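You operate a simulated robot arm through the tools that you are given. There is no shell and no other tool. Be economical: measure what you need, move in short steps, check, and stop when the job is done.

Carry out the task below with a simulated robot arm. There is one attempt and no reset: what you move stays moved.

Task
Fetch the red brush from the rigging bench and stand it in the grey parts tray. Fetch the teal can from the engine bench and set it on the shelf under the panel bench. Put one of the green brushes from the engine bench on the shelf under the panel bench. Put the gold weight on the engine bench away on the long bench with a white top. Put the blue bracket marked "D2" from the shelf under the switch desk on top of the silver spare pulley and the blue bracket labelled "D4" on the switch desk. Fetch the silver weight and set it on top of the blue rubber block. Open the brown drawer. Any order will do. Set down upright: red brush, teal can, blue bracket.

Only the result counts: the job must be done as asked and must still hold three seconds after the hand-in. Knocking over, shifting, dropping, spilling or breaking anything else fails it.

Robot
A 6-joint arm with a two-finger parallel gripper on a trunk, on a base that drives. Base frame: it is fixed to the floor where the robot stands at the start and does not move with it; the origin is under the middle of the robot, x ahead of it, y to its left, z up; the surface under the hand at the start is at about z = 850. Lengths are in mm, angles in degrees, forces in N, time in s.
With the tool pointing down near the work surface it reaches from about 300 to 700 mm from the robot's upright axis, wherever it stands. Its first joint turns from -166.0 to 166.0 degrees. Places, roughly: blue bracket [-3000, -500, 500]; brown drawer [500, 4900, 800]; gold weight [-3250, -250, 750]; green brush (5x5x13 cm) [-2800, 0, 900]; grey parts tray (24x14 cm) [-3060, -40, 860]; long bench with a white top [3700, -1200, 900]; red brush (5x5x13 cm) [500, -200, 900]; rubber block (12x6x5 cm) [-3500, -400, 800]; shelf under the panel bench [1400, -2500, 300]; silver weight [-3250, -500, 750]; spare pulley (10x10x4 cm) [-3800, -400, 500]; switch desk [-3400, -500, 800]; teal can [-2250, -250, 1000]. Payload 4.1 kg.
The TCP is the grasp point between the finger pads, 23 mm short of the fingertips. In the tool frame z runs along the fingers and y along their closing line. The gripper opens to 94 mm. The fingers are 38 mm wide and 10 mm thick; the gripper's body (54 by 96 mm) begins 39 mm behind the TCP.
Orientation is that of the tool frame in the base frame, as a unit quaternion [x, y, z, w]. With the fingers straight down and closing along the base's y, the tool's x points along the base's -x, its y along +y and its z along -z.

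Tools
- The arm moves only by the tool servo_tool. Its argument "moves" is a list that holds one entry, the list of rows, each a list of 7 numbers: the finger opening in mm, from 0 to 94, then the shift along the tool's x, y, z in mm, then the turn, a rotation vector about the tool's x, y, z in degrees. In form: [[[gripper, dx, dy, dz, ax, ay, az], ...]]. A call has 1 to 20 rows; each row is the pose to reach, as a shift and turn from the pose commanded when the call began, along the tool's axes at that moment. Rows are played at 5 a second. More than 50 mm and 8.6 degrees between two rows, or a gripper value outside its range, and nothing of the call is played. A pose out of reach is approached as far as the arm can. The call stops where the force on the tool passes 40 N (or 10 N more than at its start, if that is more) or the arm is blocked; 0.2 s more then pass. The fingers move at their own pace (about 45 mm/s each) and stop on an object; they squeeze with about 26 N. The grip force told is the motor's: it shows also when the fingers shut on nothing. Time passes only in rows, and 0.2 s behind the last, so rows that repeat a pose let the fingers close. The reply holds the time, the measured pose of the TCP, the force on the tool along the base axes, the opening and the grip force, in the units named above and with some noise, with the torque about the TCP (base axes, N m) and any sound that the robot's microphone picked up.
- Cameras (640 x 400 px; columns grow to the right, rows downward): "scene" is now at [16.2, 118.9, 1491.2]; the picture's right is [-0.48, -0.88, 0.00], its down [-0.50, 0.28, -0.82] and it looks along [0.72, -0.40, -0.57] (base axes); focal length 259 px, centre (320, 200). "wrist" rides on the gripper at [86, 16, -75] in the tool frame; the picture's right is [-0.18, 0.98, 0.00], its down [-0.58, -0.11, -0.81] and it looks along [-0.79, -0.15, 0.59] (tool axes); focal length 243 px, centre (320, 200). There is no depth. A picture from a camera that has moved, and an enlarged one, comes with that camera's place and axes in the base frame and with its lens. The place of the scene camera against the robot may be out by one fixed shift of up to 18 mm in any direction.
- snapshot(camera): a new picture of that camera. No time passes.
- move_column(by): slides the trunk up (or, below 0, down) by that many mm; the arm and the scene camera ride with it, the base frame stays. It gives what a move gives, with no picture.
- drive_base(legs): drives the robot by 1 to 6 legs, each [ahead, turn to the left] in mm and degrees, along the robot's own axes; the way and the turn of a leg run together, so that a leg with both is an arc; at most 1500 mm and 180 degrees a leg. The arm and the cameras ride along, it lands a little off, and it stops where it bumps. It gives what a move gives.
- head_to(pan, tilt): turns the head with the scene camera to pan (to the left, within 155 degrees either way) and tilt (down, from -29 to 69), counted from straight ahead of the robot. It gives what a move gives.
- zoom(camera, box): a new picture of the part [left, top, right, bottom] of that camera's present view, enlarged. No time passes.
- job_done(): hands the job in; it is judged then, once.

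Go step by step. Nothing tells you exact positions but the pictures and the camera data: compare them with the known pose of the tool, close in by small moves and look again before you grip or let go. The budget is 217 turns and 198 pictures, counting those below and the enlarged ones. Unless the task says otherwise, let go and move clear before handing in.

The tools are called after "Emit:" as a command line: name --argument value ..., lists and objects as JSON in quotes. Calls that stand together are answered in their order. servo_tool: Moves the arm, as the interface text tells. Its arguments: {"type":"object","properties":{"moves":{"type":"array"}},"required":["moves"]} The other tools are called the same way: move_column (by) slides the trunk up or down; drive_base (legs) drives the base; head_to (pan, tilt) turns the head that bears the scene camera; snapshot (camera) takes a picture; zoom (camera, box) takes an enlarged picture of a part of a camera's view; job_done () hands the job in.

At the start:

```text
clock: 0.0
eef_pos: [441.7, -158.1, 1104.6]
tcp_rot: [0.0, 1.0, 0.0, -0.001]
wrist_force: [-0.5, -0.4, 0.6]
ft_torque: [0.0, 0.04, 0.02]
finger_gap: 93.9
gripper_force: 0.1
trunk travel left (down, up): [-425.0, 165.0]
robot x, y, heading: [-2.3, -1.0, -0.0]
head pan, tilt: [-29.0, 35.0]
```

scene: 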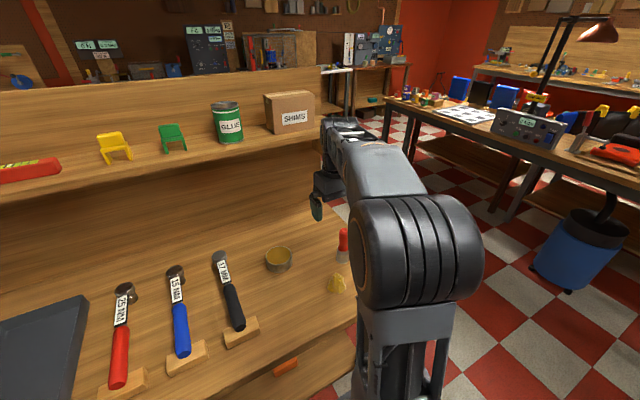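
wrist: 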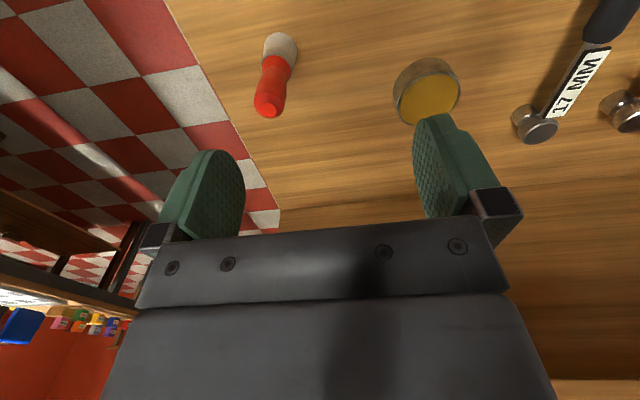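

The red brush stands at about (472, -212) in the wrist picture, which matches a 13 cm height. I'll move above it and look again.

Emit:
servo_tool --moves '[[[94, -15, -27, 0, 0, 0, 0], [94, -30, -54, 0, 0, 0, 0], [94, -30, -54, 40, 0, 0, 0], [94, -30, -54, 70, 0, 0, 0], [94, -30, -54, 70, 0, 0, 0]]]'

Emit:
snapshot --camera "wrist"

Emit:
snapshot --camera "scene"

```text
clock: 1.2
eef_pos: [470.1, -210.6, 1033.5]
tcp_rot: [0.0, 1.0, 0.0, 0.0]
wrist_force: [0.3, -1.2, 0.7]
ft_torque: [0.01, 0.0, 0.02]
finger_gap: 94.1
gripper_force: 0.1
trunk travel left (down, up): [-425.0, 165.0]
robot x, y, heading: [3.5, -1.5, -0.2]
head pan, tilt: [-29.0, 35.0]
```

```text
195 pictures are left
camera wrist: at [386.0, -195.1, 1108.3], right [0.18, 0.98, 0.0], down [0.58, -0.11, 0.81], along [0.79, -0.15, -0.59], focal length 243 px, centre (320, 200)
```

wrist: 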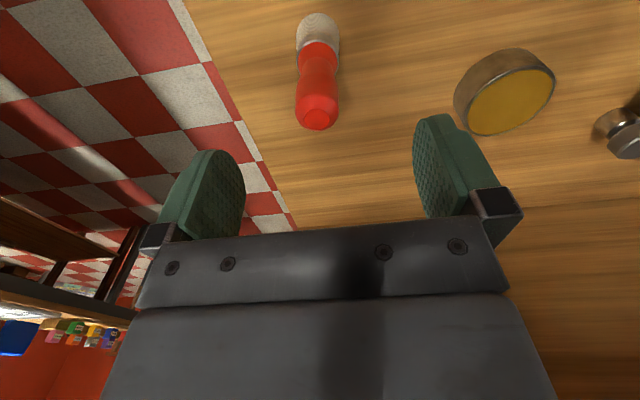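

```text
194 pictures are left
camera scene: at [16.3, 118.8, 1491.2], right [-0.48, -0.88, 0.0], down [-0.5, 0.28, -0.82], along [0.72, -0.4, -0.57], focal length 259 px, centre (320, 200)
```

scene: 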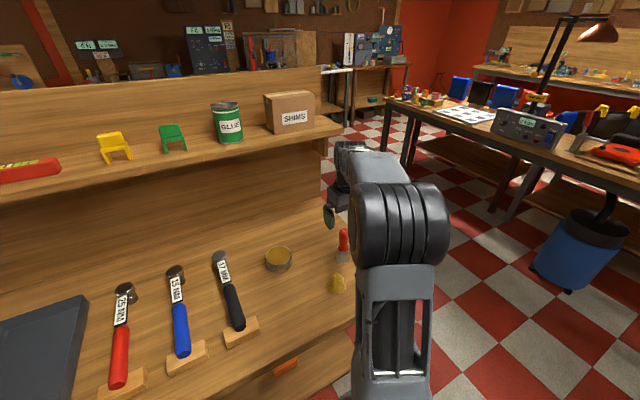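

The tip and base both lie at about (472, -213), so the hand is nearly over the brush. I'll go down and grip the upper handle.

Emit:
servo_tool --moves '[[[94, -2, -2, 40, 0, 0, 0], [94, -2, -2, 82, 0, 0, 0], [94, -2, -2, 82, 0, 0, 0], [20, -2, -2, 82, 0, 0, 0], [10, -2, -2, 82, 0, 0, 0], [0, -2, -2, 82, 0, 0, 0], [0, -2, -2, 82, 0, 0, 0], [0, -2, -2, 82, 0, 0, 0]]]'

Emit:
snapshot --camera "wrist"

```text
clock: 3.0
eef_pos: [471.4, -212.2, 950.2]
tcp_rot: [0.001, 1.0, 0.0, 0.001]
wrist_force: [0.3, -0.1, -0.3]
ft_torque: [0.03, -0.01, -0.01]
finger_gap: 29.2
gripper_force: 26.0
trunk travel left (down, up): [-425.0, 165.0]
robot x, y, heading: [-0.1, 0.8, 0.2]
head pan, tilt: [-29.0, 35.0]
```

```text
193 pictures are left
camera wrist: at [386.7, -196.0, 1025.8], right [0.18, 0.98, 0.0], down [0.58, -0.11, 0.81], along [0.79, -0.15, -0.59], focal length 243 px, centre (320, 200)
```

wrist: 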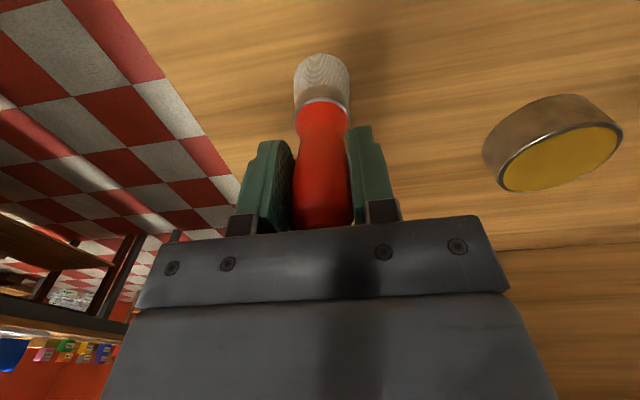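

The brush is held, about 100 mm of it below the TCP. I'll lift it, draw it in and look around.

Emit:
servo_tool --moves '[[[0, 0, 0, -50, 0, 0, 0], [0, 0, 0, -100, 0, 0, 0], [0, 0, 0, -150, 0, 0, 0], [0, 0, 0, -200, 0, 0, 0], [0, 50, 0, -200, 0, 0, 0], [0, 80, 0, -200, 0, 0, 0]]]'

Emit:
head_to --pan 150 --tilt 20

Emit:
snapshot --camera "scene"

Emit:
head_to --pan -150 --tilt 20

Emit:
snapshot --camera "scene"

Emit:
head_to --pan 75 --tilt 20

Emit:
snapshot --camera "scene"

Emit:
head_to --pan -75 --tilt 20

Emit:
snapshot --camera "scene"

```text
clock: 4.4
eef_pos: [392.9, -213.2, 1155.1]
tcp_rot: [0.0, 1.0, 0.0, 0.0]
wrist_force: [-1.6, -0.4, -1.0]
ft_torque: [0.01, -0.02, 0.03]
finger_gap: 28.7
gripper_force: 26.7
trunk travel left (down, up): [-425.0, 165.0]
robot x, y, heading: [-3.5, -1.5, -0.1]
head pan, tilt: [-29.0, 35.0]
```

```text
clock: 7.1
eef_pos: [394.7, -213.4, 1152.9]
tcp_rot: [0.001, 1.0, 0.0, 0.0]
wrist_force: [0.4, -0.1, -0.7]
ft_torque: [0.01, 0.0, -0.05]
finger_gap: 28.9
gripper_force: 26.4
trunk travel left (down, up): [-425.0, 165.0]
robot x, y, heading: [-0.0, -0.5, 0.3]
head pan, tilt: [150.0, 20.0]
```

```text
192 pictures are left
camera scene: at [-141.4, 208.1, 1515.1], right [0.5, 0.87, 0.0], down [0.3, -0.17, -0.94], along [-0.81, 0.47, -0.34], focal length 259 px, centre (320, 200)
```

scene: 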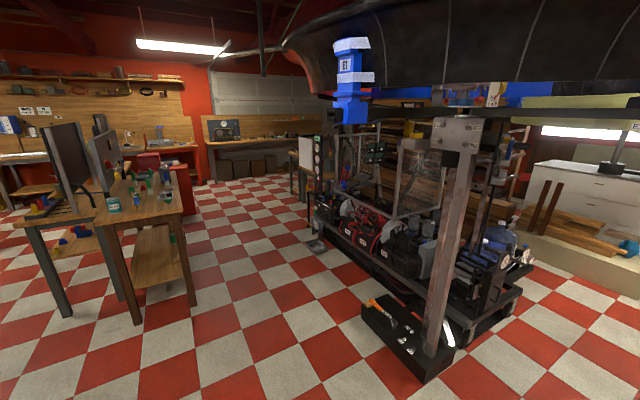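

```text
clock: 11.2
eef_pos: [395.1, -212.7, 1153.0]
tcp_rot: [0.0, 1.0, 0.0, 0.001]
wrist_force: [0.4, -0.6, -0.7]
ft_torque: [-0.02, -0.01, 0.02]
finger_gap: 29.0
gripper_force: 26.0
trunk travel left (down, up): [-425.0, 165.0]
robot x, y, heading: [2.8, -1.1, -0.0]
head pan, tilt: [-150.0, 20.0]
```

```text
191 pictures are left
camera scene: at [-141.4, 114.9, 1515.1], right [-0.5, 0.87, 0.0], down [0.3, 0.17, -0.94], along [-0.81, -0.47, -0.34], focal length 259 px, centre (320, 200)
```

scene: 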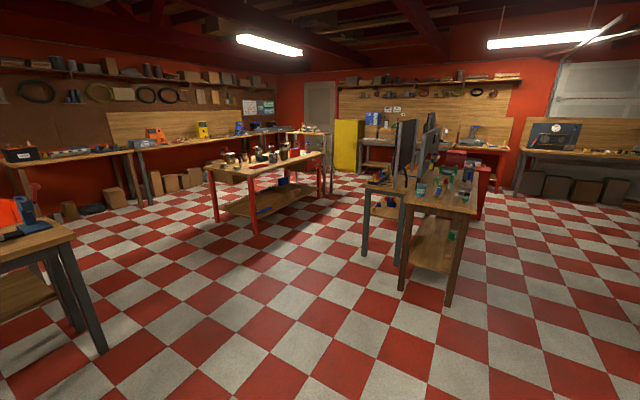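

```text
clock: 14.4
eef_pos: [395.0, -212.8, 1152.0]
tcp_rot: [0.001, 1.0, 0.0, 0.001]
wrist_force: [-0.8, -0.7, -0.6]
ft_torque: [-0.03, 0.01, 0.02]
finger_gap: 29.0
gripper_force: 25.8
trunk travel left (down, up): [-425.0, 165.0]
robot x, y, heading: [-1.9, 2.2, 0.0]
head pan, tilt: [75.0, 20.0]
```

```text
190 pictures are left
camera scene: at [-36.7, 251.4, 1515.1], right [0.97, -0.26, 0.0], down [-0.09, -0.33, -0.94], along [0.24, 0.91, -0.34], focal length 259 px, centre (320, 200)
```

scene: 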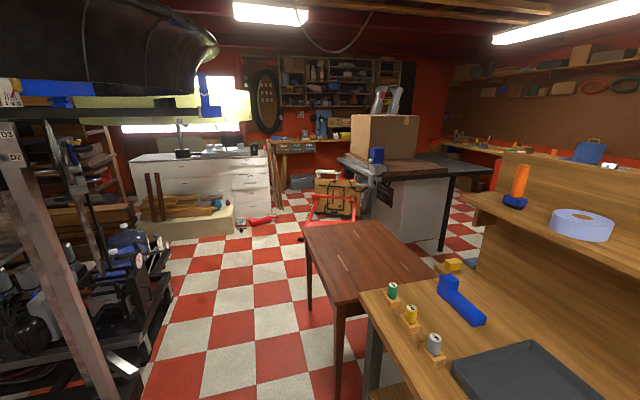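

```text
clock: 16.7
eef_pos: [393.8, -212.3, 1153.3]
tcp_rot: [0.0, 1.0, 0.0, 0.0]
wrist_force: [-0.3, 0.0, -0.2]
ft_torque: [-0.02, 0.02, -0.02]
finger_gap: 29.2
gripper_force: 26.3
trunk travel left (down, up): [-425.0, 165.0]
robot x, y, heading: [2.1, -4.8, 0.1]
head pan, tilt: [-75.0, 20.0]
```

```text
189 pictures are left
camera scene: at [-36.7, 71.5, 1515.1], right [-0.97, -0.26, 0.0], down [-0.09, 0.33, -0.94], along [0.24, -0.91, -0.34], focal length 259 px, centre (320, 200)
```

scene: 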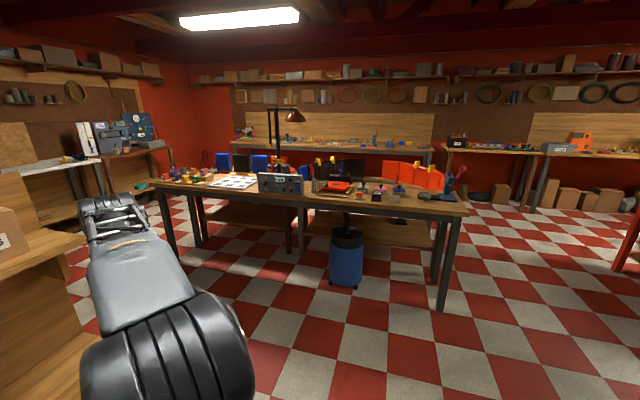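

The engine bench and the switch desk stand back-to-back behind me. I'll zoom in there.

Emit:
head_to --pan -170 --tilt 18

Emit:
head_to --pan -155 --tilt 18

Emit:
zoom --camera "scene" --box '[310, 90, 510, 215]'

Emit:
zoom --camera "scene" --box '[310, 190, 510, 315]'

```text
clock: 18.3
eef_pos: [394.2, -212.4, 1152.6]
tcp_rot: [0.0, 1.0, 0.0, 0.0]
wrist_force: [0.2, -0.6, -0.4]
ft_torque: [0.0, 0.0, -0.01]
finger_gap: 29.1
gripper_force: 26.1
trunk travel left (down, up): [-425.0, 165.0]
robot x, y, heading: [0.2, -1.7, -0.1]
head pan, tilt: [-154.7, 18.0]
```

```text
clock: 18.9
eef_pos: [393.1, -212.6, 1152.7]
tcp_rot: [0.0, 1.0, 0.0, -0.001]
wrist_force: [0.4, -0.2, -0.3]
ft_torque: [0.02, -0.01, -0.04]
finger_gap: 28.9
gripper_force: 26.1
trunk travel left (down, up): [-425.0, 165.0]
robot x, y, heading: [-2.0, -0.5, 0.1]
head pan, tilt: [-154.7, 18.0]
```

```text
3.20 times, centred on (410, 152) of scene
camera zoom: at [-145.2, 121.6, 1518.3], right [-0.43, 0.9, 0.0], down [0.28, 0.13, -0.95], along [-0.86, -0.41, -0.31], focal length 830 px, centre (32, 352)
```

zoom: 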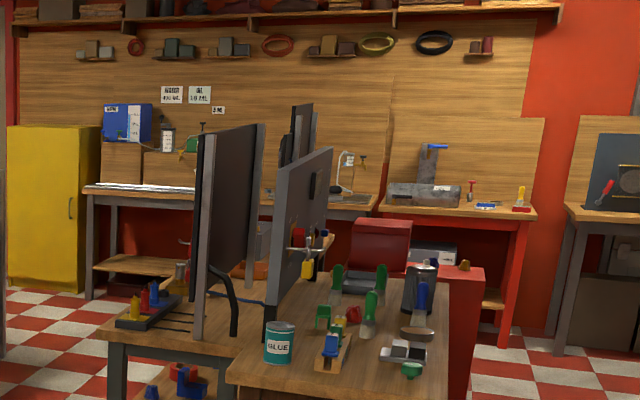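

```text
3.20 times, centred on (410, 252) of scene
camera zoom: at [-145.2, 121.6, 1518.3], right [-0.43, 0.9, 0.0], down [0.28, 0.13, -0.95], along [-0.86, -0.41, -0.31], focal length 830 px, centre (32, 32)
```

zoom: 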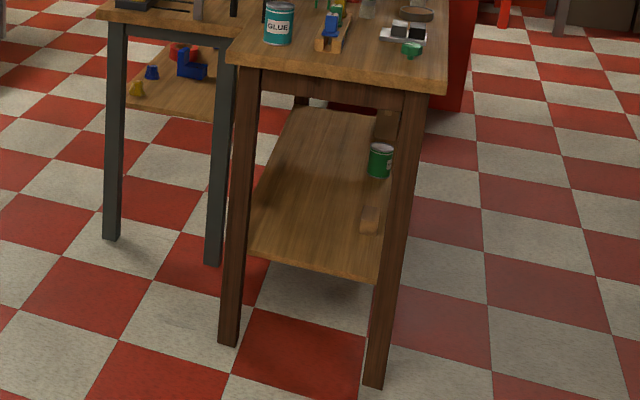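

I'll back off the bench, turn round and drive into the aisle beside the engine bench (y≈600), stopping short to look.

Emit:
drive_base --legs '[[-400, 0], [0, 151], [1250, 0], [0, 29]]'

Emit:
head_to --pan 25 --tilt 25

Emit:
snapshot --camera "scene"

```text
clock: 34.8
eef_pos: [-1848.4, 840.4, 1153.1]
tcp_rot: [1.0, -0.007, 0.0, 0.0]
wrist_force: [0.2, -0.3, -1.1]
ft_torque: [0.01, -0.02, -0.01]
finger_gap: 29.0
gripper_force: 26.2
trunk travel left (down, up): [-425.0, 165.0]
robot x, y, heading: [-1460.9, 624.3, 179.5]
head pan, tilt: [-154.7, 18.0]
```

```text
clock: 37.5
eef_pos: [-1849.8, 840.6, 1152.3]
tcp_rot: [1.0, -0.008, 0.0, 0.0]
wrist_force: [-0.7, -0.7, -0.4]
ft_torque: [0.04, 0.05, 0.0]
finger_gap: 29.0
gripper_force: 26.0
trunk travel left (down, up): [-425.0, 165.0]
robot x, y, heading: [-1459.8, 621.1, 179.1]
head pan, tilt: [25.0, 25.0]
```

```text
186 pictures are left
camera scene: at [-1485.9, 416.6, 1507.0], right [-0.41, 0.91, 0.0], down [0.39, 0.17, -0.91], along [-0.83, -0.37, -0.42], focal length 259 px, centre (320, 200)
```

scene: 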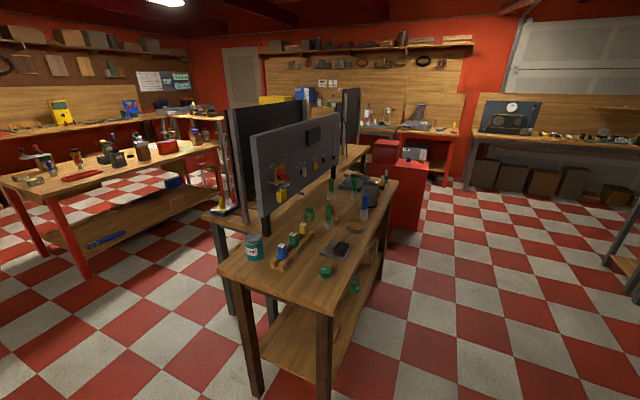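

Emit:
zoom --camera "scene" --box '[220, 150, 410, 270]'

```text
3.33 times, centred on (315, 210) of scene
camera zoom: at [-1485.9, 416.6, 1507.0], right [-0.41, 0.91, 0.0], down [0.39, 0.17, -0.91], along [-0.83, -0.37, -0.42], focal length 864 px, centre (337, 167)
```

zoom: 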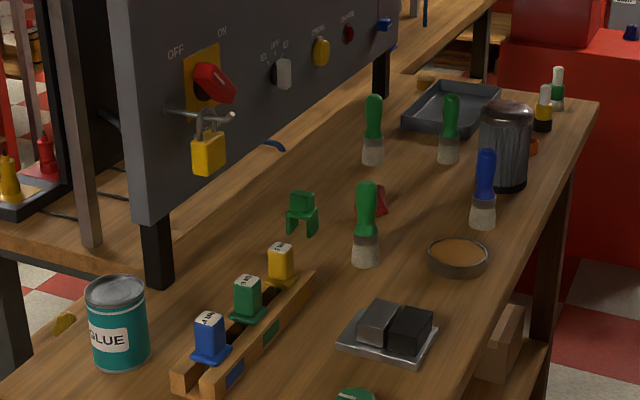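

The tray is at about (-3150, -60) and the gold weight just beyond it near (-3307, -166). I'll drive along to x≈-3130 and turn to face the bench.

Emit:
drive_base --legs '[[0, 4], [1500, 0], [180, 0], [0, 86]]'

Emit:
head_to --pan 0 --tilt 40

Emit:
snapshot --camera "scene"

Emit:
snapshot --camera "wrist"

```text
clock: 50.1
eef_pos: [-3330.4, 142.1, 1151.9]
tcp_rot: [0.702, 0.712, 0.0, 0.0]
wrist_force: [0.0, -0.5, -0.7]
ft_torque: [0.01, -0.01, -0.02]
finger_gap: 29.2
gripper_force: 25.9
trunk travel left (down, up): [-425.0, 165.0]
robot x, y, heading: [-3124.9, 539.3, -89.2]
head pan, tilt: [25.0, 25.0]
```

```text
clock: 51.0
eef_pos: [-3330.3, 143.1, 1152.8]
tcp_rot: [0.703, 0.711, 0.0, 0.0]
wrist_force: [-0.4, -0.9, -0.9]
ft_torque: [0.03, -0.03, -0.02]
finger_gap: 28.9
gripper_force: 25.9
trunk travel left (down, up): [-425.0, 165.0]
robot x, y, heading: [-3125.9, 538.1, -89.4]
head pan, tilt: [0.0, 40.0]
```

```text
184 pictures are left
camera scene: at [-2958.7, 513.7, 1483.7], right [-1.0, -0.01, 0.0], down [-0.01, 0.64, -0.77], along [0.01, -0.77, -0.64], focal length 259 px, centre (320, 200)
```

scene: 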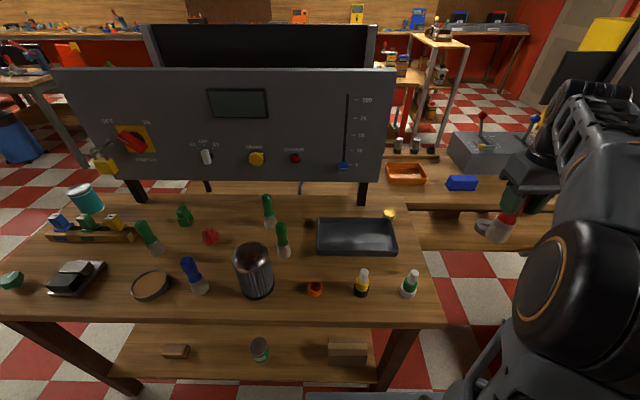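

```text
183 pictures are left
camera wrist: at [-3314.1, 229.2, 1227.2], right [0.99, -0.17, 0.0], down [-0.1, -0.58, 0.81], along [-0.14, -0.79, -0.59], focal length 243 px, centre (320, 200)
```

wrist: 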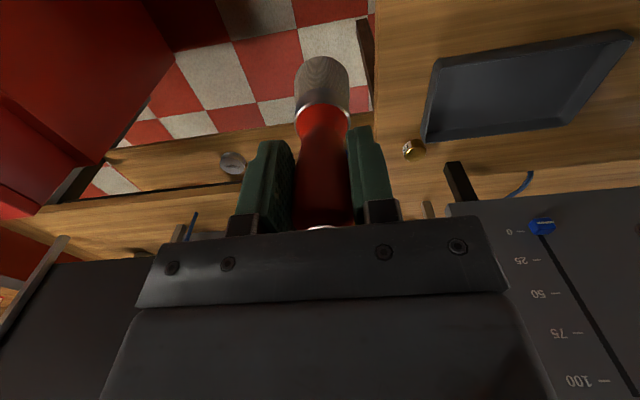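

The wrist view puts the tray centre at about (-3055, -30) and the gold weight at (-3189, -122). I'll move the brush over the tray while still high, then look.

Emit:
servo_tool --moves '[[[0, -24, 35, 0, 0, 0, 0], [0, -48, 71, 0, 0, 0, 0], [0, -72, 106, 0, 0, 0, 0], [0, -97, 142, 0, 0, 0, 0], [0, -121, 177, 0, 0, 0, 0], [0, -146, 213, 0, 0, 0, 0], [0, -171, 248, 0, 0, 0, 0], [0, -171, 248, 40, 0, 0, 0], [0, -171, 248, 80, 0, 0, 0], [0, -171, 248, 80, 0, 0, 0]]]'

Emit:
snapshot --camera "wrist"

Emit:
snapshot --camera "scene"

```text
clock: 53.2
eef_pos: [-3079.3, -26.5, 1072.0]
tcp_rot: [0.703, 0.711, 0.0, 0.0]
wrist_force: [0.0, 0.0, 0.0]
ft_torque: [0.04, -0.03, -0.03]
finger_gap: 28.9
gripper_force: 26.2
trunk travel left (down, up): [-425.0, 165.0]
robot x, y, heading: [-3121.7, 538.5, -89.1]
head pan, tilt: [0.0, 40.0]
```

```text
182 pictures are left
camera wrist: at [-3062.5, 59.3, 1146.5], right [0.99, -0.17, 0.0], down [-0.1, -0.58, 0.81], along [-0.14, -0.79, -0.59], focal length 243 px, centre (320, 200)
```

wrist: 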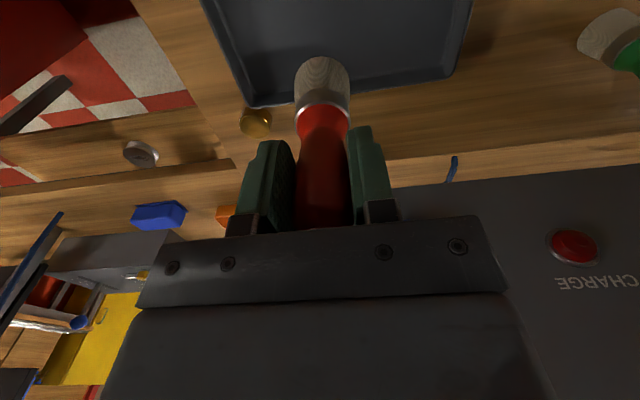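

```text
181 pictures are left
camera scene: at [-2958.6, 513.4, 1483.6], right [-1.0, -0.01, 0.0], down [-0.01, 0.64, -0.77], along [0.01, -0.77, -0.64], focal length 259 px, centre (320, 200)
```

scene: 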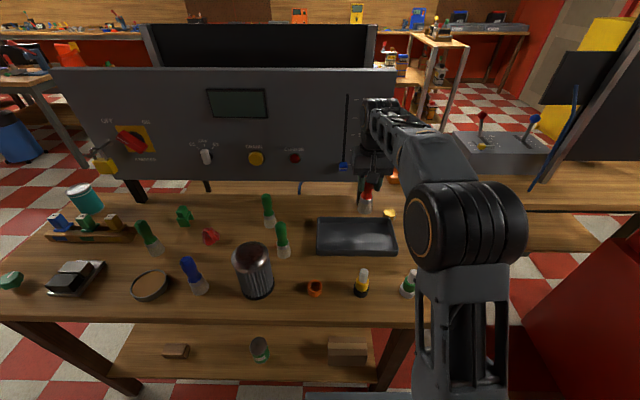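

The brush is over the middle of the tray. I'll lower it gently until it touches.

Emit:
servo_tool --moves '[[[0, 0, 0, 40, 0, 0, 0], [0, 0, 0, 80, 0, 0, 0], [0, 0, 0, 105, 0, 0, 0], [0, 0, 0, 109, 0, 0, 0], [0, 0, 0, 113, 0, 0, 0], [0, 0, 0, 115, 0, 0, 0]]]'

Emit:
snapshot --camera "wrist"

```text
clock: 54.6
eef_pos: [-3080.9, -25.4, 956.7]
tcp_rot: [0.703, 0.711, 0.0, 0.0]
wrist_force: [0.1, 1.2, -1.1]
ft_torque: [0.04, 0.03, -0.02]
finger_gap: 28.6
gripper_force: 26.1
trunk travel left (down, up): [-425.0, 165.0]
robot x, y, heading: [-3122.1, 539.5, -89.3]
head pan, tilt: [0.0, 40.0]
```

```text
180 pictures are left
camera wrist: at [-3063.8, 61.3, 1032.0], right [0.99, -0.17, 0.0], down [-0.1, -0.58, 0.81], along [-0.14, -0.79, -0.59], focal length 243 px, centre (320, 200)
```

wrist: 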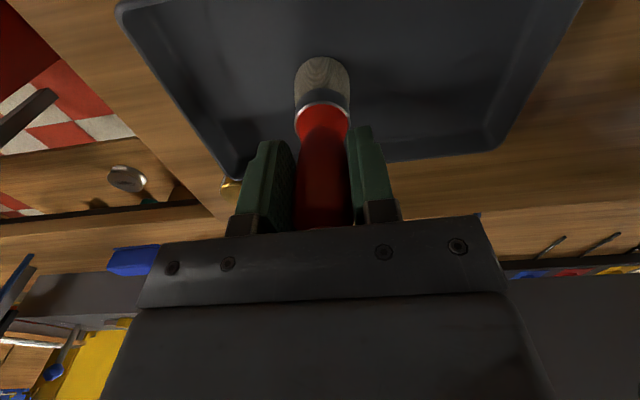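

Emit:
servo_tool --moves '[[[0, 0, 0, 2, 0, 0, 0], [0, 0, 0, 4, 0, 0, 0], [0, 0, 0, 6, 0, 0, 0]]]'

```text
clock: 55.4
eef_pos: [-3078.8, -23.9, 954.5]
tcp_rot: [0.703, 0.711, -0.003, 0.003]
wrist_force: [3.7, -1.1, 18.3]
ft_torque: [-0.25, -0.74, 0.11]
finger_gap: 29.3
gripper_force: 26.3
trunk travel left (down, up): [-425.0, 165.0]
robot x, y, heading: [-3125.4, 539.6, -89.4]
head pan, tilt: [0.0, 40.0]
```

Touched down at about z 954. I'll ease off slightly, release and rise.

Emit:
servo_tool --moves '[[[0, 0, 0, -3, 0, 0, 0], [0, 0, 0, -3, 0, 0, 0], [50, 0, 0, -3, 0, 0, 0], [70, 0, 0, -3, 0, 0, 0], [70, 0, 0, -3, 0, 0, 0], [70, 0, 0, -40, 0, 0, 0], [70, 0, 0, -90, 0, 0, 0], [70, 0, 0, -120, 0, 0, 0]]]'

Emit:
snapshot --camera "wrist"

Emit:
snapshot --camera "scene"

```text
clock: 57.2
eef_pos: [-3080.1, -24.0, 1074.2]
tcp_rot: [0.703, 0.711, -0.001, -0.001]
wrist_force: [-0.3, -0.5, -0.5]
ft_torque: [0.03, -0.01, 0.0]
finger_gap: 70.2
gripper_force: 0.1
trunk travel left (down, up): [-425.0, 165.0]
robot x, y, heading: [-3124.3, 538.1, -89.3]
head pan, tilt: [0.0, 40.0]
```

```text
179 pictures are left
camera wrist: at [-3063.7, 61.6, 1148.4], right [0.99, -0.17, 0.0], down [-0.1, -0.58, 0.81], along [-0.14, -0.79, -0.59], focal length 243 px, centre (320, 200)
```

wrist: 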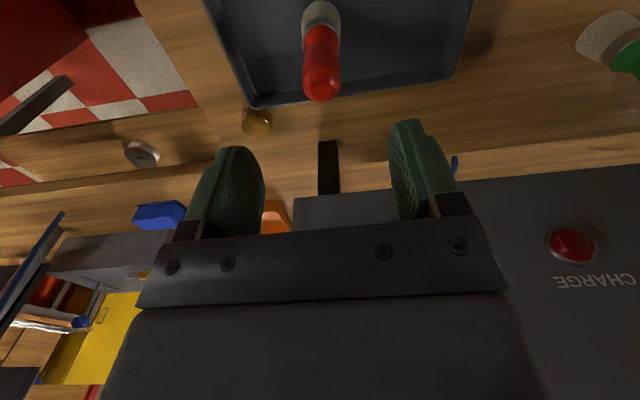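

```text
178 pictures are left
camera scene: at [-2958.7, 513.9, 1483.6], right [-1.0, -0.01, 0.0], down [-0.01, 0.64, -0.77], along [0.01, -0.77, -0.64], focal length 259 px, centre (320, 200)
```

scene: 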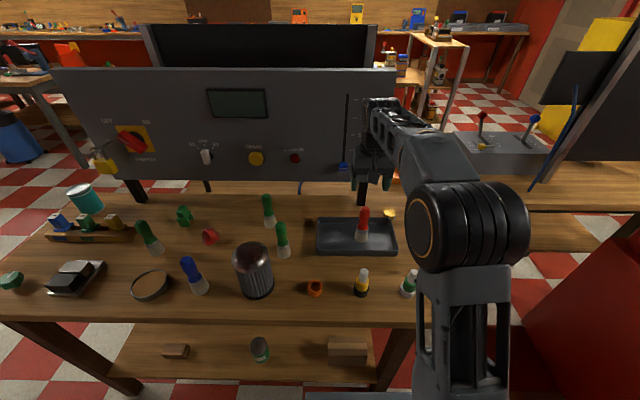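

The red brush stands in the tray. Next the gold weight: a closer look.

Emit:
zoom --camera "wrist" --box '[200, 80, 320, 155]'

Emit:
zoom --camera "wrist" --box '[0, 120, 240, 270]'

```text
5.33 times, centred on (260, 118) of wrist
camera zoom: at [-3063.7, 61.6, 1148.4], right [0.99, -0.17, 0.0], down [-0.1, -0.58, 0.81], along [-0.14, -0.79, -0.59], focal length 1294 px, centre (640, 640)
```

zoom: 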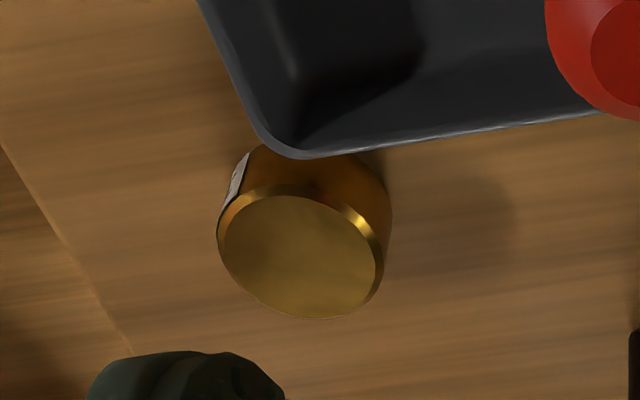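

```text
2.67 times, centred on (120, 195) of wrist
camera zoom: at [-3063.7, 61.6, 1148.4], right [0.99, -0.17, 0.0], down [-0.1, -0.58, 0.81], along [-0.14, -0.79, -0.59], focal length 647 px, centre (853, 213)
```

zoom: 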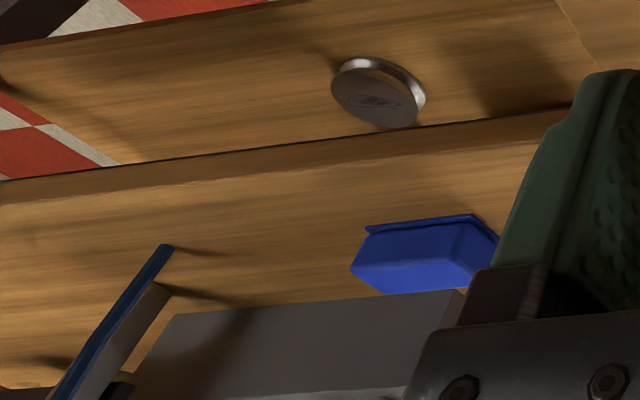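

The round silver thing below is the pulley on the lower shelf. The gold weight is at about (-3183, -125), close to the tray's rear-left corner, so I'll turn the hand ~26° so that both fingers miss the tray.

Emit:
servo_tool --moves '[[[76, -33, -34, 0, 0, 0, 8], [76, -66, -69, 0, 0, 0, 16], [76, -100, -104, 0, 0, 0, 24], [76, -100, -104, 40, 0, 0, 26], [76, -100, -104, 80, 0, 0, 26], [76, -100, -104, 100, 0, 0, 26], [76, -100, -104, 100, 0, 0, 26]]]'

Emit:
snapshot --camera "wrist"

```text
clock: 58.8
eef_pos: [-3182.6, -126.4, 972.2]
tcp_rot: [0.845, 0.535, 0.0, 0.0]
wrist_force: [0.2, 0.0, -0.4]
ft_torque: [0.02, 0.03, 0.04]
finger_gap: 76.0
gripper_force: 0.0
out of reach, approached as far as the arm can: row 3
trunk travel left (down, up): [-425.0, 165.0]
robot x, y, heading: [-3125.0, 541.7, -89.5]
head pan, tilt: [0.0, 40.0]
```

```text
175 pictures are left
camera wrist: at [-3130.1, -54.6, 1047.2], right [0.81, -0.59, 0.0], down [-0.35, -0.48, 0.81], along [-0.47, -0.65, -0.59], focal length 243 px, centre (320, 200)
```

wrist: 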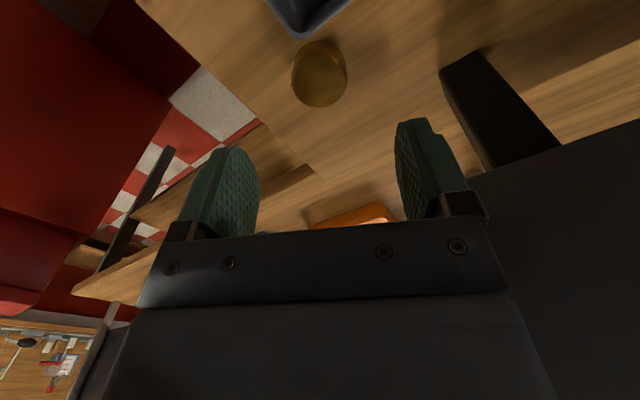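

Emit:
servo_tool --moves '[[[76, 0, 0, 40, 0, 0, 0], [76, 0, 0, 75, 0, 0, 0], [76, 0, 0, 93, 0, 0, 0], [76, 0, 0, 93, 0, 0, 0], [30, 0, 0, 93, 0, 0, 0], [20, 0, 0, 93, 0, 0, 0], [0, 0, 0, 93, 0, 0, 0], [0, 0, 0, 93, 0, 0, 0]]]'

Emit:
snapshot --camera "wrist"

```text
clock: 60.6
eef_pos: [-3184.3, -125.3, 877.4]
tcp_rot: [0.844, 0.536, -0.001, 0.0]
wrist_force: [0.0, -0.7, -0.7]
ft_torque: [-0.02, -0.01, -0.02]
finger_gap: 41.0
gripper_force: 25.9
trunk travel left (down, up): [-425.0, 165.0]
robot x, y, heading: [-3126.8, 539.5, -89.5]
head pan, tilt: [0.0, 40.0]
```

```text
174 pictures are left
camera wrist: at [-3131.4, -54.8, 952.3], right [0.81, -0.59, 0.0], down [-0.35, -0.48, 0.81], along [-0.47, -0.65, -0.59], focal length 243 px, centre (320, 200)
```

wrist: 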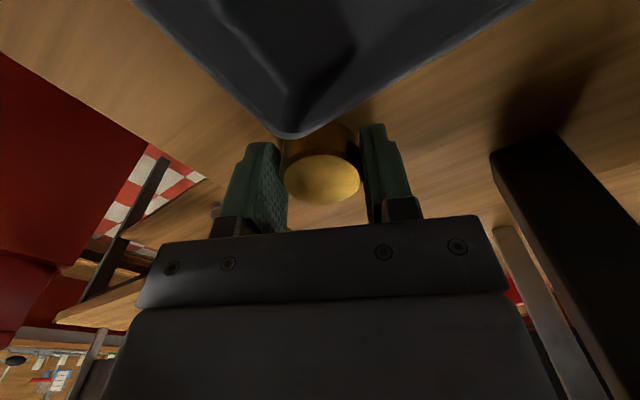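

Gripped (41 mm). I'll lift and draw back toward the robot.

Emit:
servo_tool --moves '[[[0, 0, 0, -20, 0, 0, 0], [0, 0, 0, -60, 0, 0, 0], [0, 0, 0, -110, 0, 0, 0], [0, 0, 0, -160, 0, 0, 0], [0, 0, 0, -210, 0, 0, 0], [0, 0, 0, -250, 0, 0, 0], [0, 40, 0, -250, 0, 0, -6], [0, 80, 10, -250, 0, 0, -12], [0, 120, 20, -250, 0, 0, -18], [0, 160, 40, -250, 0, 0, -26], [0, 200, 60, -250, 0, 0, -26], [0, 240, 80, -250, 0, 0, -26]]]'

Emit:
snapshot --camera "wrist"

Emit:
snapshot --camera "scene"

```text
clock: 63.2
eef_pos: [-3006.8, 56.5, 1128.2]
tcp_rot: [0.703, 0.711, 0.0, -0.001]
wrist_force: [-0.1, 0.5, -1.4]
ft_torque: [0.04, 0.02, 0.01]
finger_gap: 41.0
gripper_force: 26.0
out of reach, approached as far as the arm can: row 5, 6
trunk travel left (down, up): [-425.0, 165.0]
robot x, y, heading: [-3123.4, 537.3, -89.1]
head pan, tilt: [0.0, 40.0]
```

```text
173 pictures are left
camera wrist: at [-2990.5, 142.7, 1202.7], right [0.99, -0.17, 0.0], down [-0.1, -0.58, 0.81], along [-0.14, -0.79, -0.59], focal length 243 px, centre (320, 200)
```

wrist: 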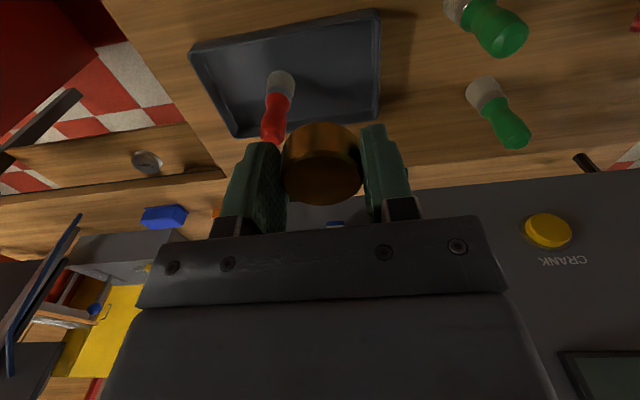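

```text
172 pictures are left
camera scene: at [-2958.6, 513.8, 1483.6], right [-1.0, -0.01, 0.0], down [-0.01, 0.64, -0.77], along [0.01, -0.77, -0.64], focal length 259 px, centre (320, 200)
```

scene: 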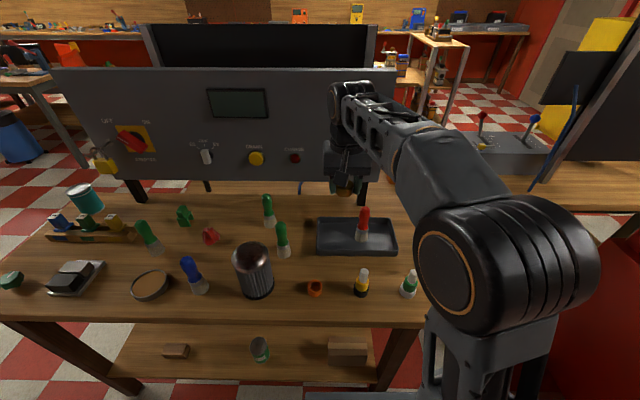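

I'll pull the arm in and drive out via the aisle and around toward the white-topped bench, stopping at about (-300, -1100) to look.

Emit:
servo_tool --moves '[[[0, 45, -40, 0, 0, 0, 0], [0, 90, -80, 0, 0, 0, 0], [0, 90, -80, 0, 0, 0, 0]]]'

Emit:
drive_base --legs '[[0, 90], [1500, 0], [0, -51], [1500, 0], [616, 0], [0, 51]]'

Emit:
head_to --pan 0 --tilt 15

Emit:
snapshot --camera "scene"

```text
refused: row 1 steps farther than a row can; nothing moved
```

```text
clock: 89.2
eef_pos: [190.2, -981.2, 1128.0]
tcp_rot: [0.007, 1.0, 0.0, 0.0]
wrist_force: [-0.3, -1.1, -1.4]
ft_torque: [0.01, 0.01, 0.0]
finger_gap: 40.9
gripper_force: 25.3
trunk travel left (down, up): [-425.0, 165.0]
robot x, y, heading: [-295.6, -1087.7, -0.9]
head pan, tilt: [0.0, 40.0]
```

```text
clock: 90.1
eef_pos: [190.7, -981.6, 1128.3]
tcp_rot: [0.007, 1.0, 0.0, 0.001]
wrist_force: [-0.7, -0.2, -1.3]
ft_torque: [0.0, 0.02, 0.03]
finger_gap: 41.5
gripper_force: 26.2
trunk travel left (down, up): [-425.0, 165.0]
robot x, y, heading: [-294.6, -1086.8, -0.7]
head pan, tilt: [0.0, 15.0]
```

```text
171 pictures are left
camera scene: at [-260.8, -923.0, 1523.1], right [-0.01, -1.0, 0.0], down [-0.26, 0.0, -0.97], along [0.97, -0.01, -0.26], focal length 259 px, centre (320, 200)
```

scene: 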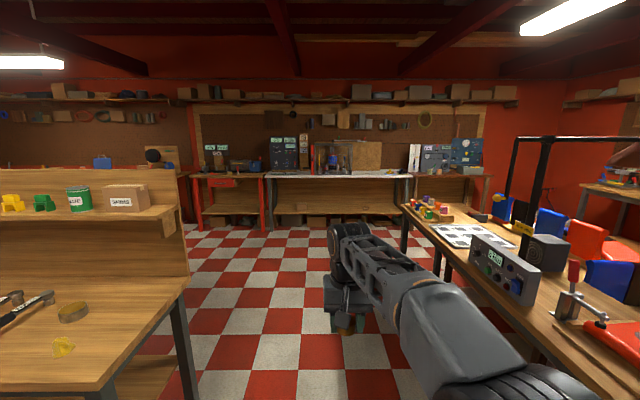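

The way is clear; the white-topped long bench is straight ahead. Zoom on its top.

Emit:
zoom --camera "scene" --box '[250, 130, 430, 242]'

Emit:
drive_base --legs '[[1500, 0.7], [1450, 0]]'

Emit:
snapshot --camera "scene"

```text
3.56 times, centred on (340, 186) of scene
camera zoom: at [-260.8, -923.0, 1523.1], right [-0.01, -1.0, 0.0], down [-0.26, 0.0, -0.97], along [0.97, -0.01, -0.26], focal length 922 px, centre (249, 250)
```

zoom: 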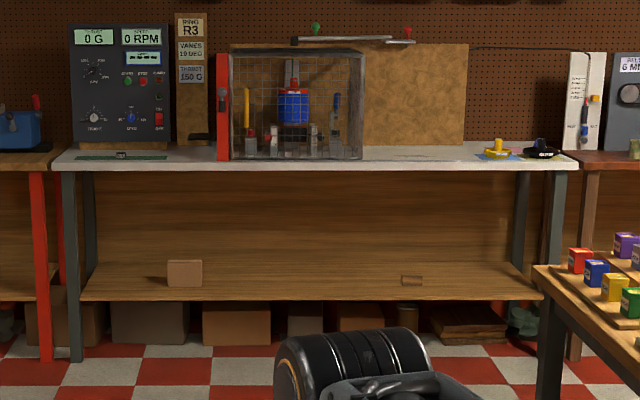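

```text
clock: 104.2
eef_pos: [3110.0, -1024.7, 1128.5]
tcp_rot: [0.01, 1.0, -0.001, 0.001]
wrist_force: [-0.9, 0.5, -0.6]
ft_torque: [0.01, 0.01, 0.01]
finger_gap: 41.0
gripper_force: 26.3
trunk travel left (down, up): [-425.0, 165.0]
robot x, y, heading: [2619.7, -1126.4, -1.1]
head pan, tilt: [0.0, 15.0]
```

```text
169 pictures are left
camera scene: at [2658.2, -963.3, 1523.2], right [-0.02, -1.0, 0.0], down [-0.26, 0.01, -0.97], along [0.97, -0.02, -0.26], focal length 259 px, centre (320, 200)
```

scene: 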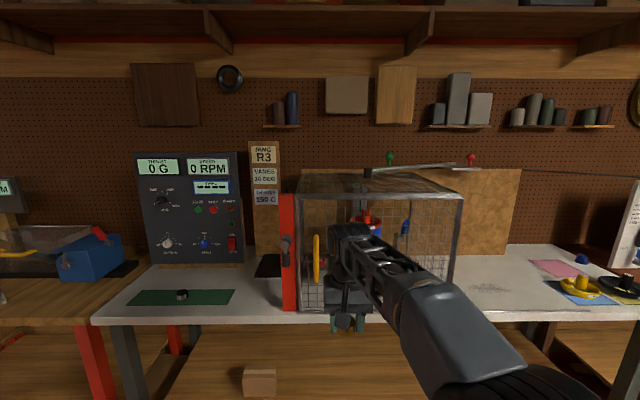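

A bare stretch of the white top lies right of the cage at about (3610, -1750). I'll tuck the arm in and drive up to face it.

Emit:
servo_tool --moves '[[[0, 25, -40, 0, 0, 0, 0], [0, 50, -80, 0, 0, 0, 0], [0, 75, -115, 0, 0, 0, 0], [0, 90, -150, 0, 0, 0, 0], [0, 90, -150, 0, 0, 0, 0]]]'

Emit:
drive_base --legs '[[0, -50], [770, 0], [0, 51]]'

Emit:
head_to --pan 0 --tilt 45

Emit:
snapshot --camera "scene"

Emit:
snapshot --camera "wrist"

```text
clock: 105.4
eef_pos: [3017.3, -1172.1, 1129.1]
tcp_rot: [0.009, 1.0, 0.0, 0.001]
wrist_force: [0.4, 0.0, -0.7]
ft_torque: [0.0, 0.01, -0.02]
finger_gap: 40.9
gripper_force: 26.5
trunk travel left (down, up): [-425.0, 165.0]
robot x, y, heading: [2621.2, -1128.6, -1.3]
head pan, tilt: [0.0, 15.0]
```

```text
clock: 114.1
eef_pos: [3505.5, -1768.3, 1129.3]
tcp_rot: [0.001, 1.0, 0.001, 0.001]
wrist_force: [0.1, -0.3, -1.6]
ft_torque: [0.02, -0.01, 0.0]
finger_gap: 41.1
gripper_force: 25.5
trunk travel left (down, up): [-425.0, 165.0]
robot x, y, heading: [3113.1, -1726.1, -0.2]
head pan, tilt: [0.0, 15.0]
```

```text
clock: 115.1
eef_pos: [3504.3, -1767.8, 1129.6]
tcp_rot: [0.001, 1.0, 0.001, 0.0]
wrist_force: [0.3, 0.3, -0.4]
ft_torque: [0.01, -0.01, 0.01]
finger_gap: 41.3
gripper_force: 26.2
trunk travel left (down, up): [-425.0, 165.0]
robot x, y, heading: [3110.9, -1729.1, -0.1]
head pan, tilt: [0.0, 45.0]
```

```text
168 pictures are left
camera scene: at [3131.1, -1565.0, 1476.4], right [0.0, -1.0, 0.0], down [-0.71, 0.0, -0.71], along [0.71, 0.0, -0.71], focal length 259 px, centre (320, 200)
```

scene: 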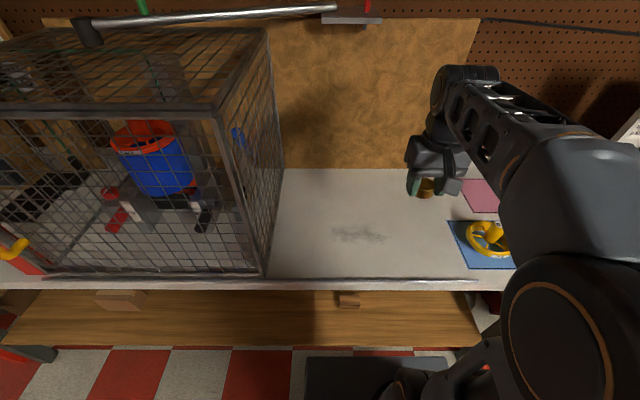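

```text
167 pictures are left
camera wrist: at [3420.1, -1751.7, 1204.3], right [0.19, 0.98, 0.0], down [0.58, -0.11, 0.81], along [0.79, -0.15, -0.59], focal length 243 px, centre (320, 200)
```

wrist: 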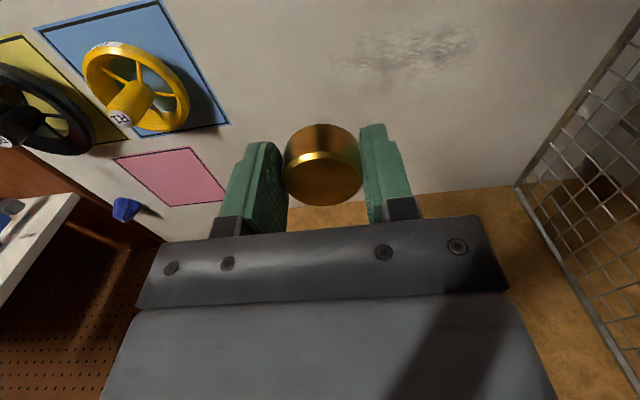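

The spot at (3588, -1785) is bare. I'll move over it and lower until contact.

Emit:
servo_tool --moves '[[[0, -40, -8, 0, 0, 0, 0], [0, -82, -17, 0, 0, 0, 0], [0, -82, -17, 50, 0, 0, 0], [0, -82, -17, 100, 0, 0, 0], [0, -82, -17, 150, 0, 0, 0], [0, -82, -17, 190, 0, 0, 0], [0, -82, -17, 190, 0, 0, 0]]]'

Emit:
snapshot --camera "wrist"

```text
clock: 116.7
eef_pos: [3586.4, -1784.0, 940.5]
tcp_rot: [0.0, 1.0, -0.001, -0.001]
wrist_force: [0.8, 0.5, -0.6]
ft_torque: [0.02, -0.02, -0.02]
finger_gap: 40.8
gripper_force: 25.9
trunk travel left (down, up): [-425.0, 165.0]
robot x, y, heading: [3114.2, -1728.1, -0.2]
head pan, tilt: [0.0, 45.0]
```

```text
166 pictures are left
camera wrist: at [3501.1, -1767.9, 1015.6], right [0.19, 0.98, 0.0], down [0.58, -0.11, 0.81], along [0.79, -0.15, -0.59], focal length 243 px, centre (320, 200)
```

wrist: 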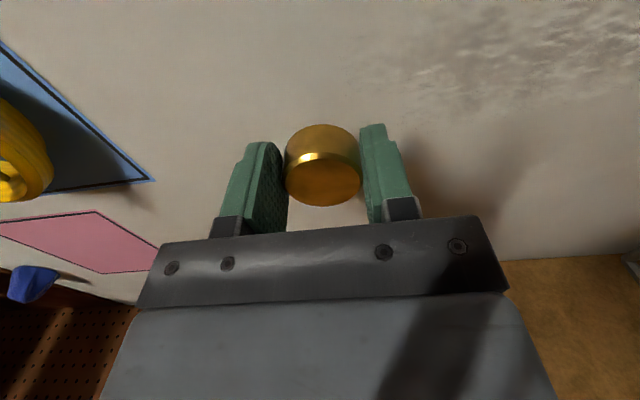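

Emit:
servo_tool --moves '[[[0, 0, 0, 25, 0, 0, 0], [0, 0, 0, 45, 0, 0, 0], [0, 0, 0, 51, 0, 0, 0], [0, 0, 0, 55, 0, 0, 0], [0, 0, 0, 58, 0, 0, 0], [0, 0, 0, 61, 0, 0, 0], [0, 0, 0, 63, 0, 0, 0]]]'

```text
clock: 117.3
eef_pos: [3589.9, -1784.8, 904.4]
tcp_rot: [0.0, 1.0, -0.002, 0.007]
wrist_force: [-2.3, 0.7, 17.2]
ft_torque: [0.43, 0.43, 0.16]
finger_gap: 41.3
gripper_force: 26.7
trunk travel left (down, up): [-425.0, 165.0]
robot x, y, heading: [3112.1, -1726.9, -0.1]
head pan, tilt: [0.0, 45.0]
stopped in row 3: the force on the tool passed its limit at 57 N (the readings are from after the stop); the commanded pose is now the measured one
```

The bench was a bit higher than guessed; the weight is down. I'll ease off and release.

Emit:
servo_tool --moves '[[[0, 0, 0, -1.5, 0, 0, 0], [0, 0, 0, -1.5, 0, 0, 0], [55, 0, 0, -1.5, 0, 0, 0], [70, 0, 0, -1.5, 0, 0, 0], [70, 0, 0, -1.5, 0, 0, 0], [70, 0, 0, -40, 0, 0, 0], [70, 0, 0, -90, 0, 0, 0], [70, 30, 0, -130, 0, 0, 0], [70, 70, 0, -160, 0, 0, 0], [70, 110, 0, -190, 0, 0, 0], [70, 150, 0, -220, 0, 0, 0]]]'

Emit:
snapshot --camera "wrist"

```text
clock: 119.7
eef_pos: [3435.9, -1783.8, 1121.2]
tcp_rot: [0.001, 1.0, -0.001, 0.005]
wrist_force: [0.4, -0.6, 0.4]
ft_torque: [0.01, 0.01, 0.02]
finger_gap: 70.2
gripper_force: 0.1
trunk travel left (down, up): [-425.0, 165.0]
robot x, y, heading: [3110.9, -1727.4, -0.3]
head pan, tilt: [0.0, 45.0]
```

```text
165 pictures are left
camera wrist: at [3349.9, -1767.8, 1194.5], right [0.19, 0.98, 0.0], down [0.57, -0.11, 0.81], along [0.8, -0.15, -0.58], focal length 243 px, centre (320, 200)
```

wrist: 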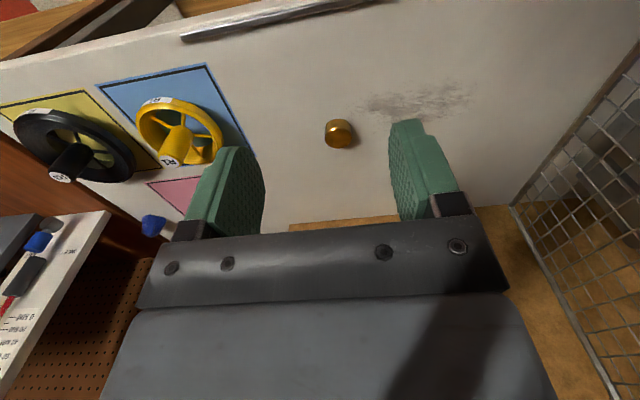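

The gold weight rests on the white top. Next the brown drawer: I'll drive back out along the corridor.

Emit:
drive_base --legs '[[-350, 0], [0, 137], [850, 0], [0, 43], [1500, 0], [1000, 0]]'

Emit:
head_to --pan 60 --tilt 25

Emit:
snapshot --camera "scene"

```text
clock: 145.6
eef_pos: [-699.9, -1012.6, 1120.7]
tcp_rot: [1.0, -0.017, -0.005, -0.001]
wrist_force: [-0.3, -0.3, -1.0]
ft_torque: [0.02, 0.02, -0.01]
finger_gap: 70.0
gripper_force: 0.0
trunk travel left (down, up): [-425.0, 165.0]
robot x, y, heading: [-379.2, -1077.1, 178.3]
head pan, tilt: [0.0, 45.0]
```

```text
clock: 146.9
eef_pos: [-699.5, -1012.2, 1120.1]
tcp_rot: [1.0, -0.017, -0.005, 0.0]
wrist_force: [-0.5, -0.9, 0.2]
ft_torque: [0.01, -0.02, 0.02]
finger_gap: 69.8
gripper_force: 0.0
trunk travel left (down, up): [-425.0, 165.0]
robot x, y, heading: [-375.4, -1074.4, 177.9]
head pan, tilt: [60.0, 25.0]
```

```text
164 pictures are left
camera scene: at [-371.0, -1327.5, 1506.9], right [-0.85, 0.53, 0.0], down [0.22, 0.36, -0.91], along [-0.48, -0.77, -0.42], focal length 259 px, centre (320, 200)
```

scene: 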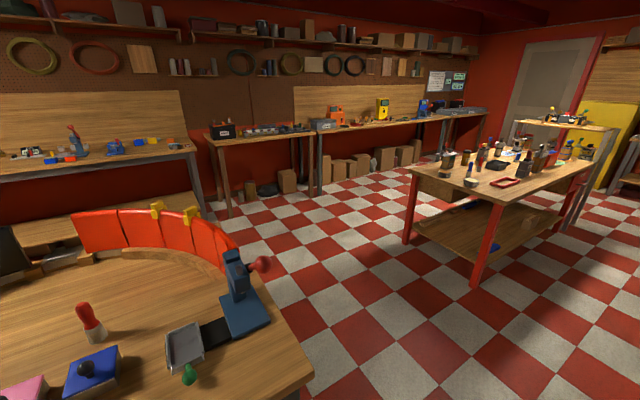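

Emit:
drive_base --legs '[[0, -89], [1500, 0], [1400, 0]]'

Emit:
head_to --pan -10 --tilt 20

Emit:
snapshot --camera "scene"

```text
clock: 162.3
eef_pos: [-284.3, 1680.5, 1123.0]
tcp_rot: [-0.704, 0.71, 0.005, 0.005]
wrist_force: [-0.8, -0.5, -0.8]
ft_torque: [0.02, -0.01, -0.01]
finger_gap: 70.1
gripper_force: 0.1
trunk travel left (down, up): [-425.0, 165.0]
robot x, y, heading: [-341.5, 1361.2, 89.6]
head pan, tilt: [60.0, 25.0]
stopped in leg 3: the robot was blocked; the commanded pose is now the measured one
```

```text
clock: 163.7
eef_pos: [-284.6, 1690.0, 1118.9]
tcp_rot: [-0.703, 0.711, 0.001, 0.003]
wrist_force: [1.4, -0.6, -0.3]
ft_torque: [0.03, 0.03, -0.02]
finger_gap: 70.1
gripper_force: 0.0
trunk travel left (down, up): [-425.0, 165.0]
robot x, y, heading: [-340.8, 1360.8, 89.0]
head pan, tilt: [-10.0, 20.0]
```

```text
163 pictures are left
camera scene: at [-494.1, 1391.4, 1515.0], right [0.98, -0.18, 0.0], down [-0.06, -0.34, -0.94], along [0.17, 0.92, -0.34], focal length 259 px, centre (320, 200)
```

scene: 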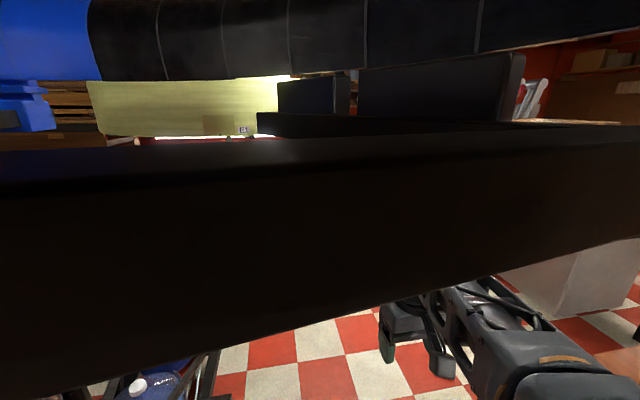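

I bumped into an overhead beam of the engine hoist at head height. I'll back away and look at it.

Emit:
drive_base --legs '[[-700, 0]]'

Emit:
head_to --pan 0 --tilt 5

Emit:
snapshot --camera "scene"

```text
clock: 167.5
eef_pos: [-291.2, 996.9, 1119.2]
tcp_rot: [-0.698, 0.716, 0.002, 0.003]
wrist_force: [0.7, 0.8, -0.3]
ft_torque: [0.01, -0.01, -0.03]
finger_gap: 70.2
gripper_force: 0.0
trunk travel left (down, up): [-425.0, 165.0]
robot x, y, heading: [-355.0, 668.1, 88.2]
head pan, tilt: [-10.0, 20.0]
```

```text
clock: 168.3
eef_pos: [-292.2, 995.5, 1120.0]
tcp_rot: [-0.698, 0.716, 0.002, 0.002]
wrist_force: [-0.3, 0.5, 0.1]
ft_torque: [0.03, 0.0, 0.03]
finger_gap: 70.2
gripper_force: 0.0
trunk travel left (down, up): [-425.0, 165.0]
robot x, y, heading: [-355.2, 665.1, 88.9]
head pan, tilt: [0.0, 5.0]
```

```text
162 pictures are left
camera scene: at [-521.8, 701.4, 1539.3], right [1.0, -0.03, 0.0], down [0.0, -0.09, -1.0], along [0.03, 1.0, -0.09], focal length 259 px, centre (320, 200)
```

scene: 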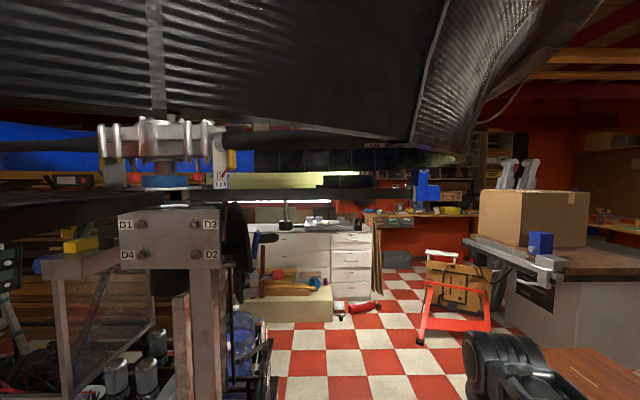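

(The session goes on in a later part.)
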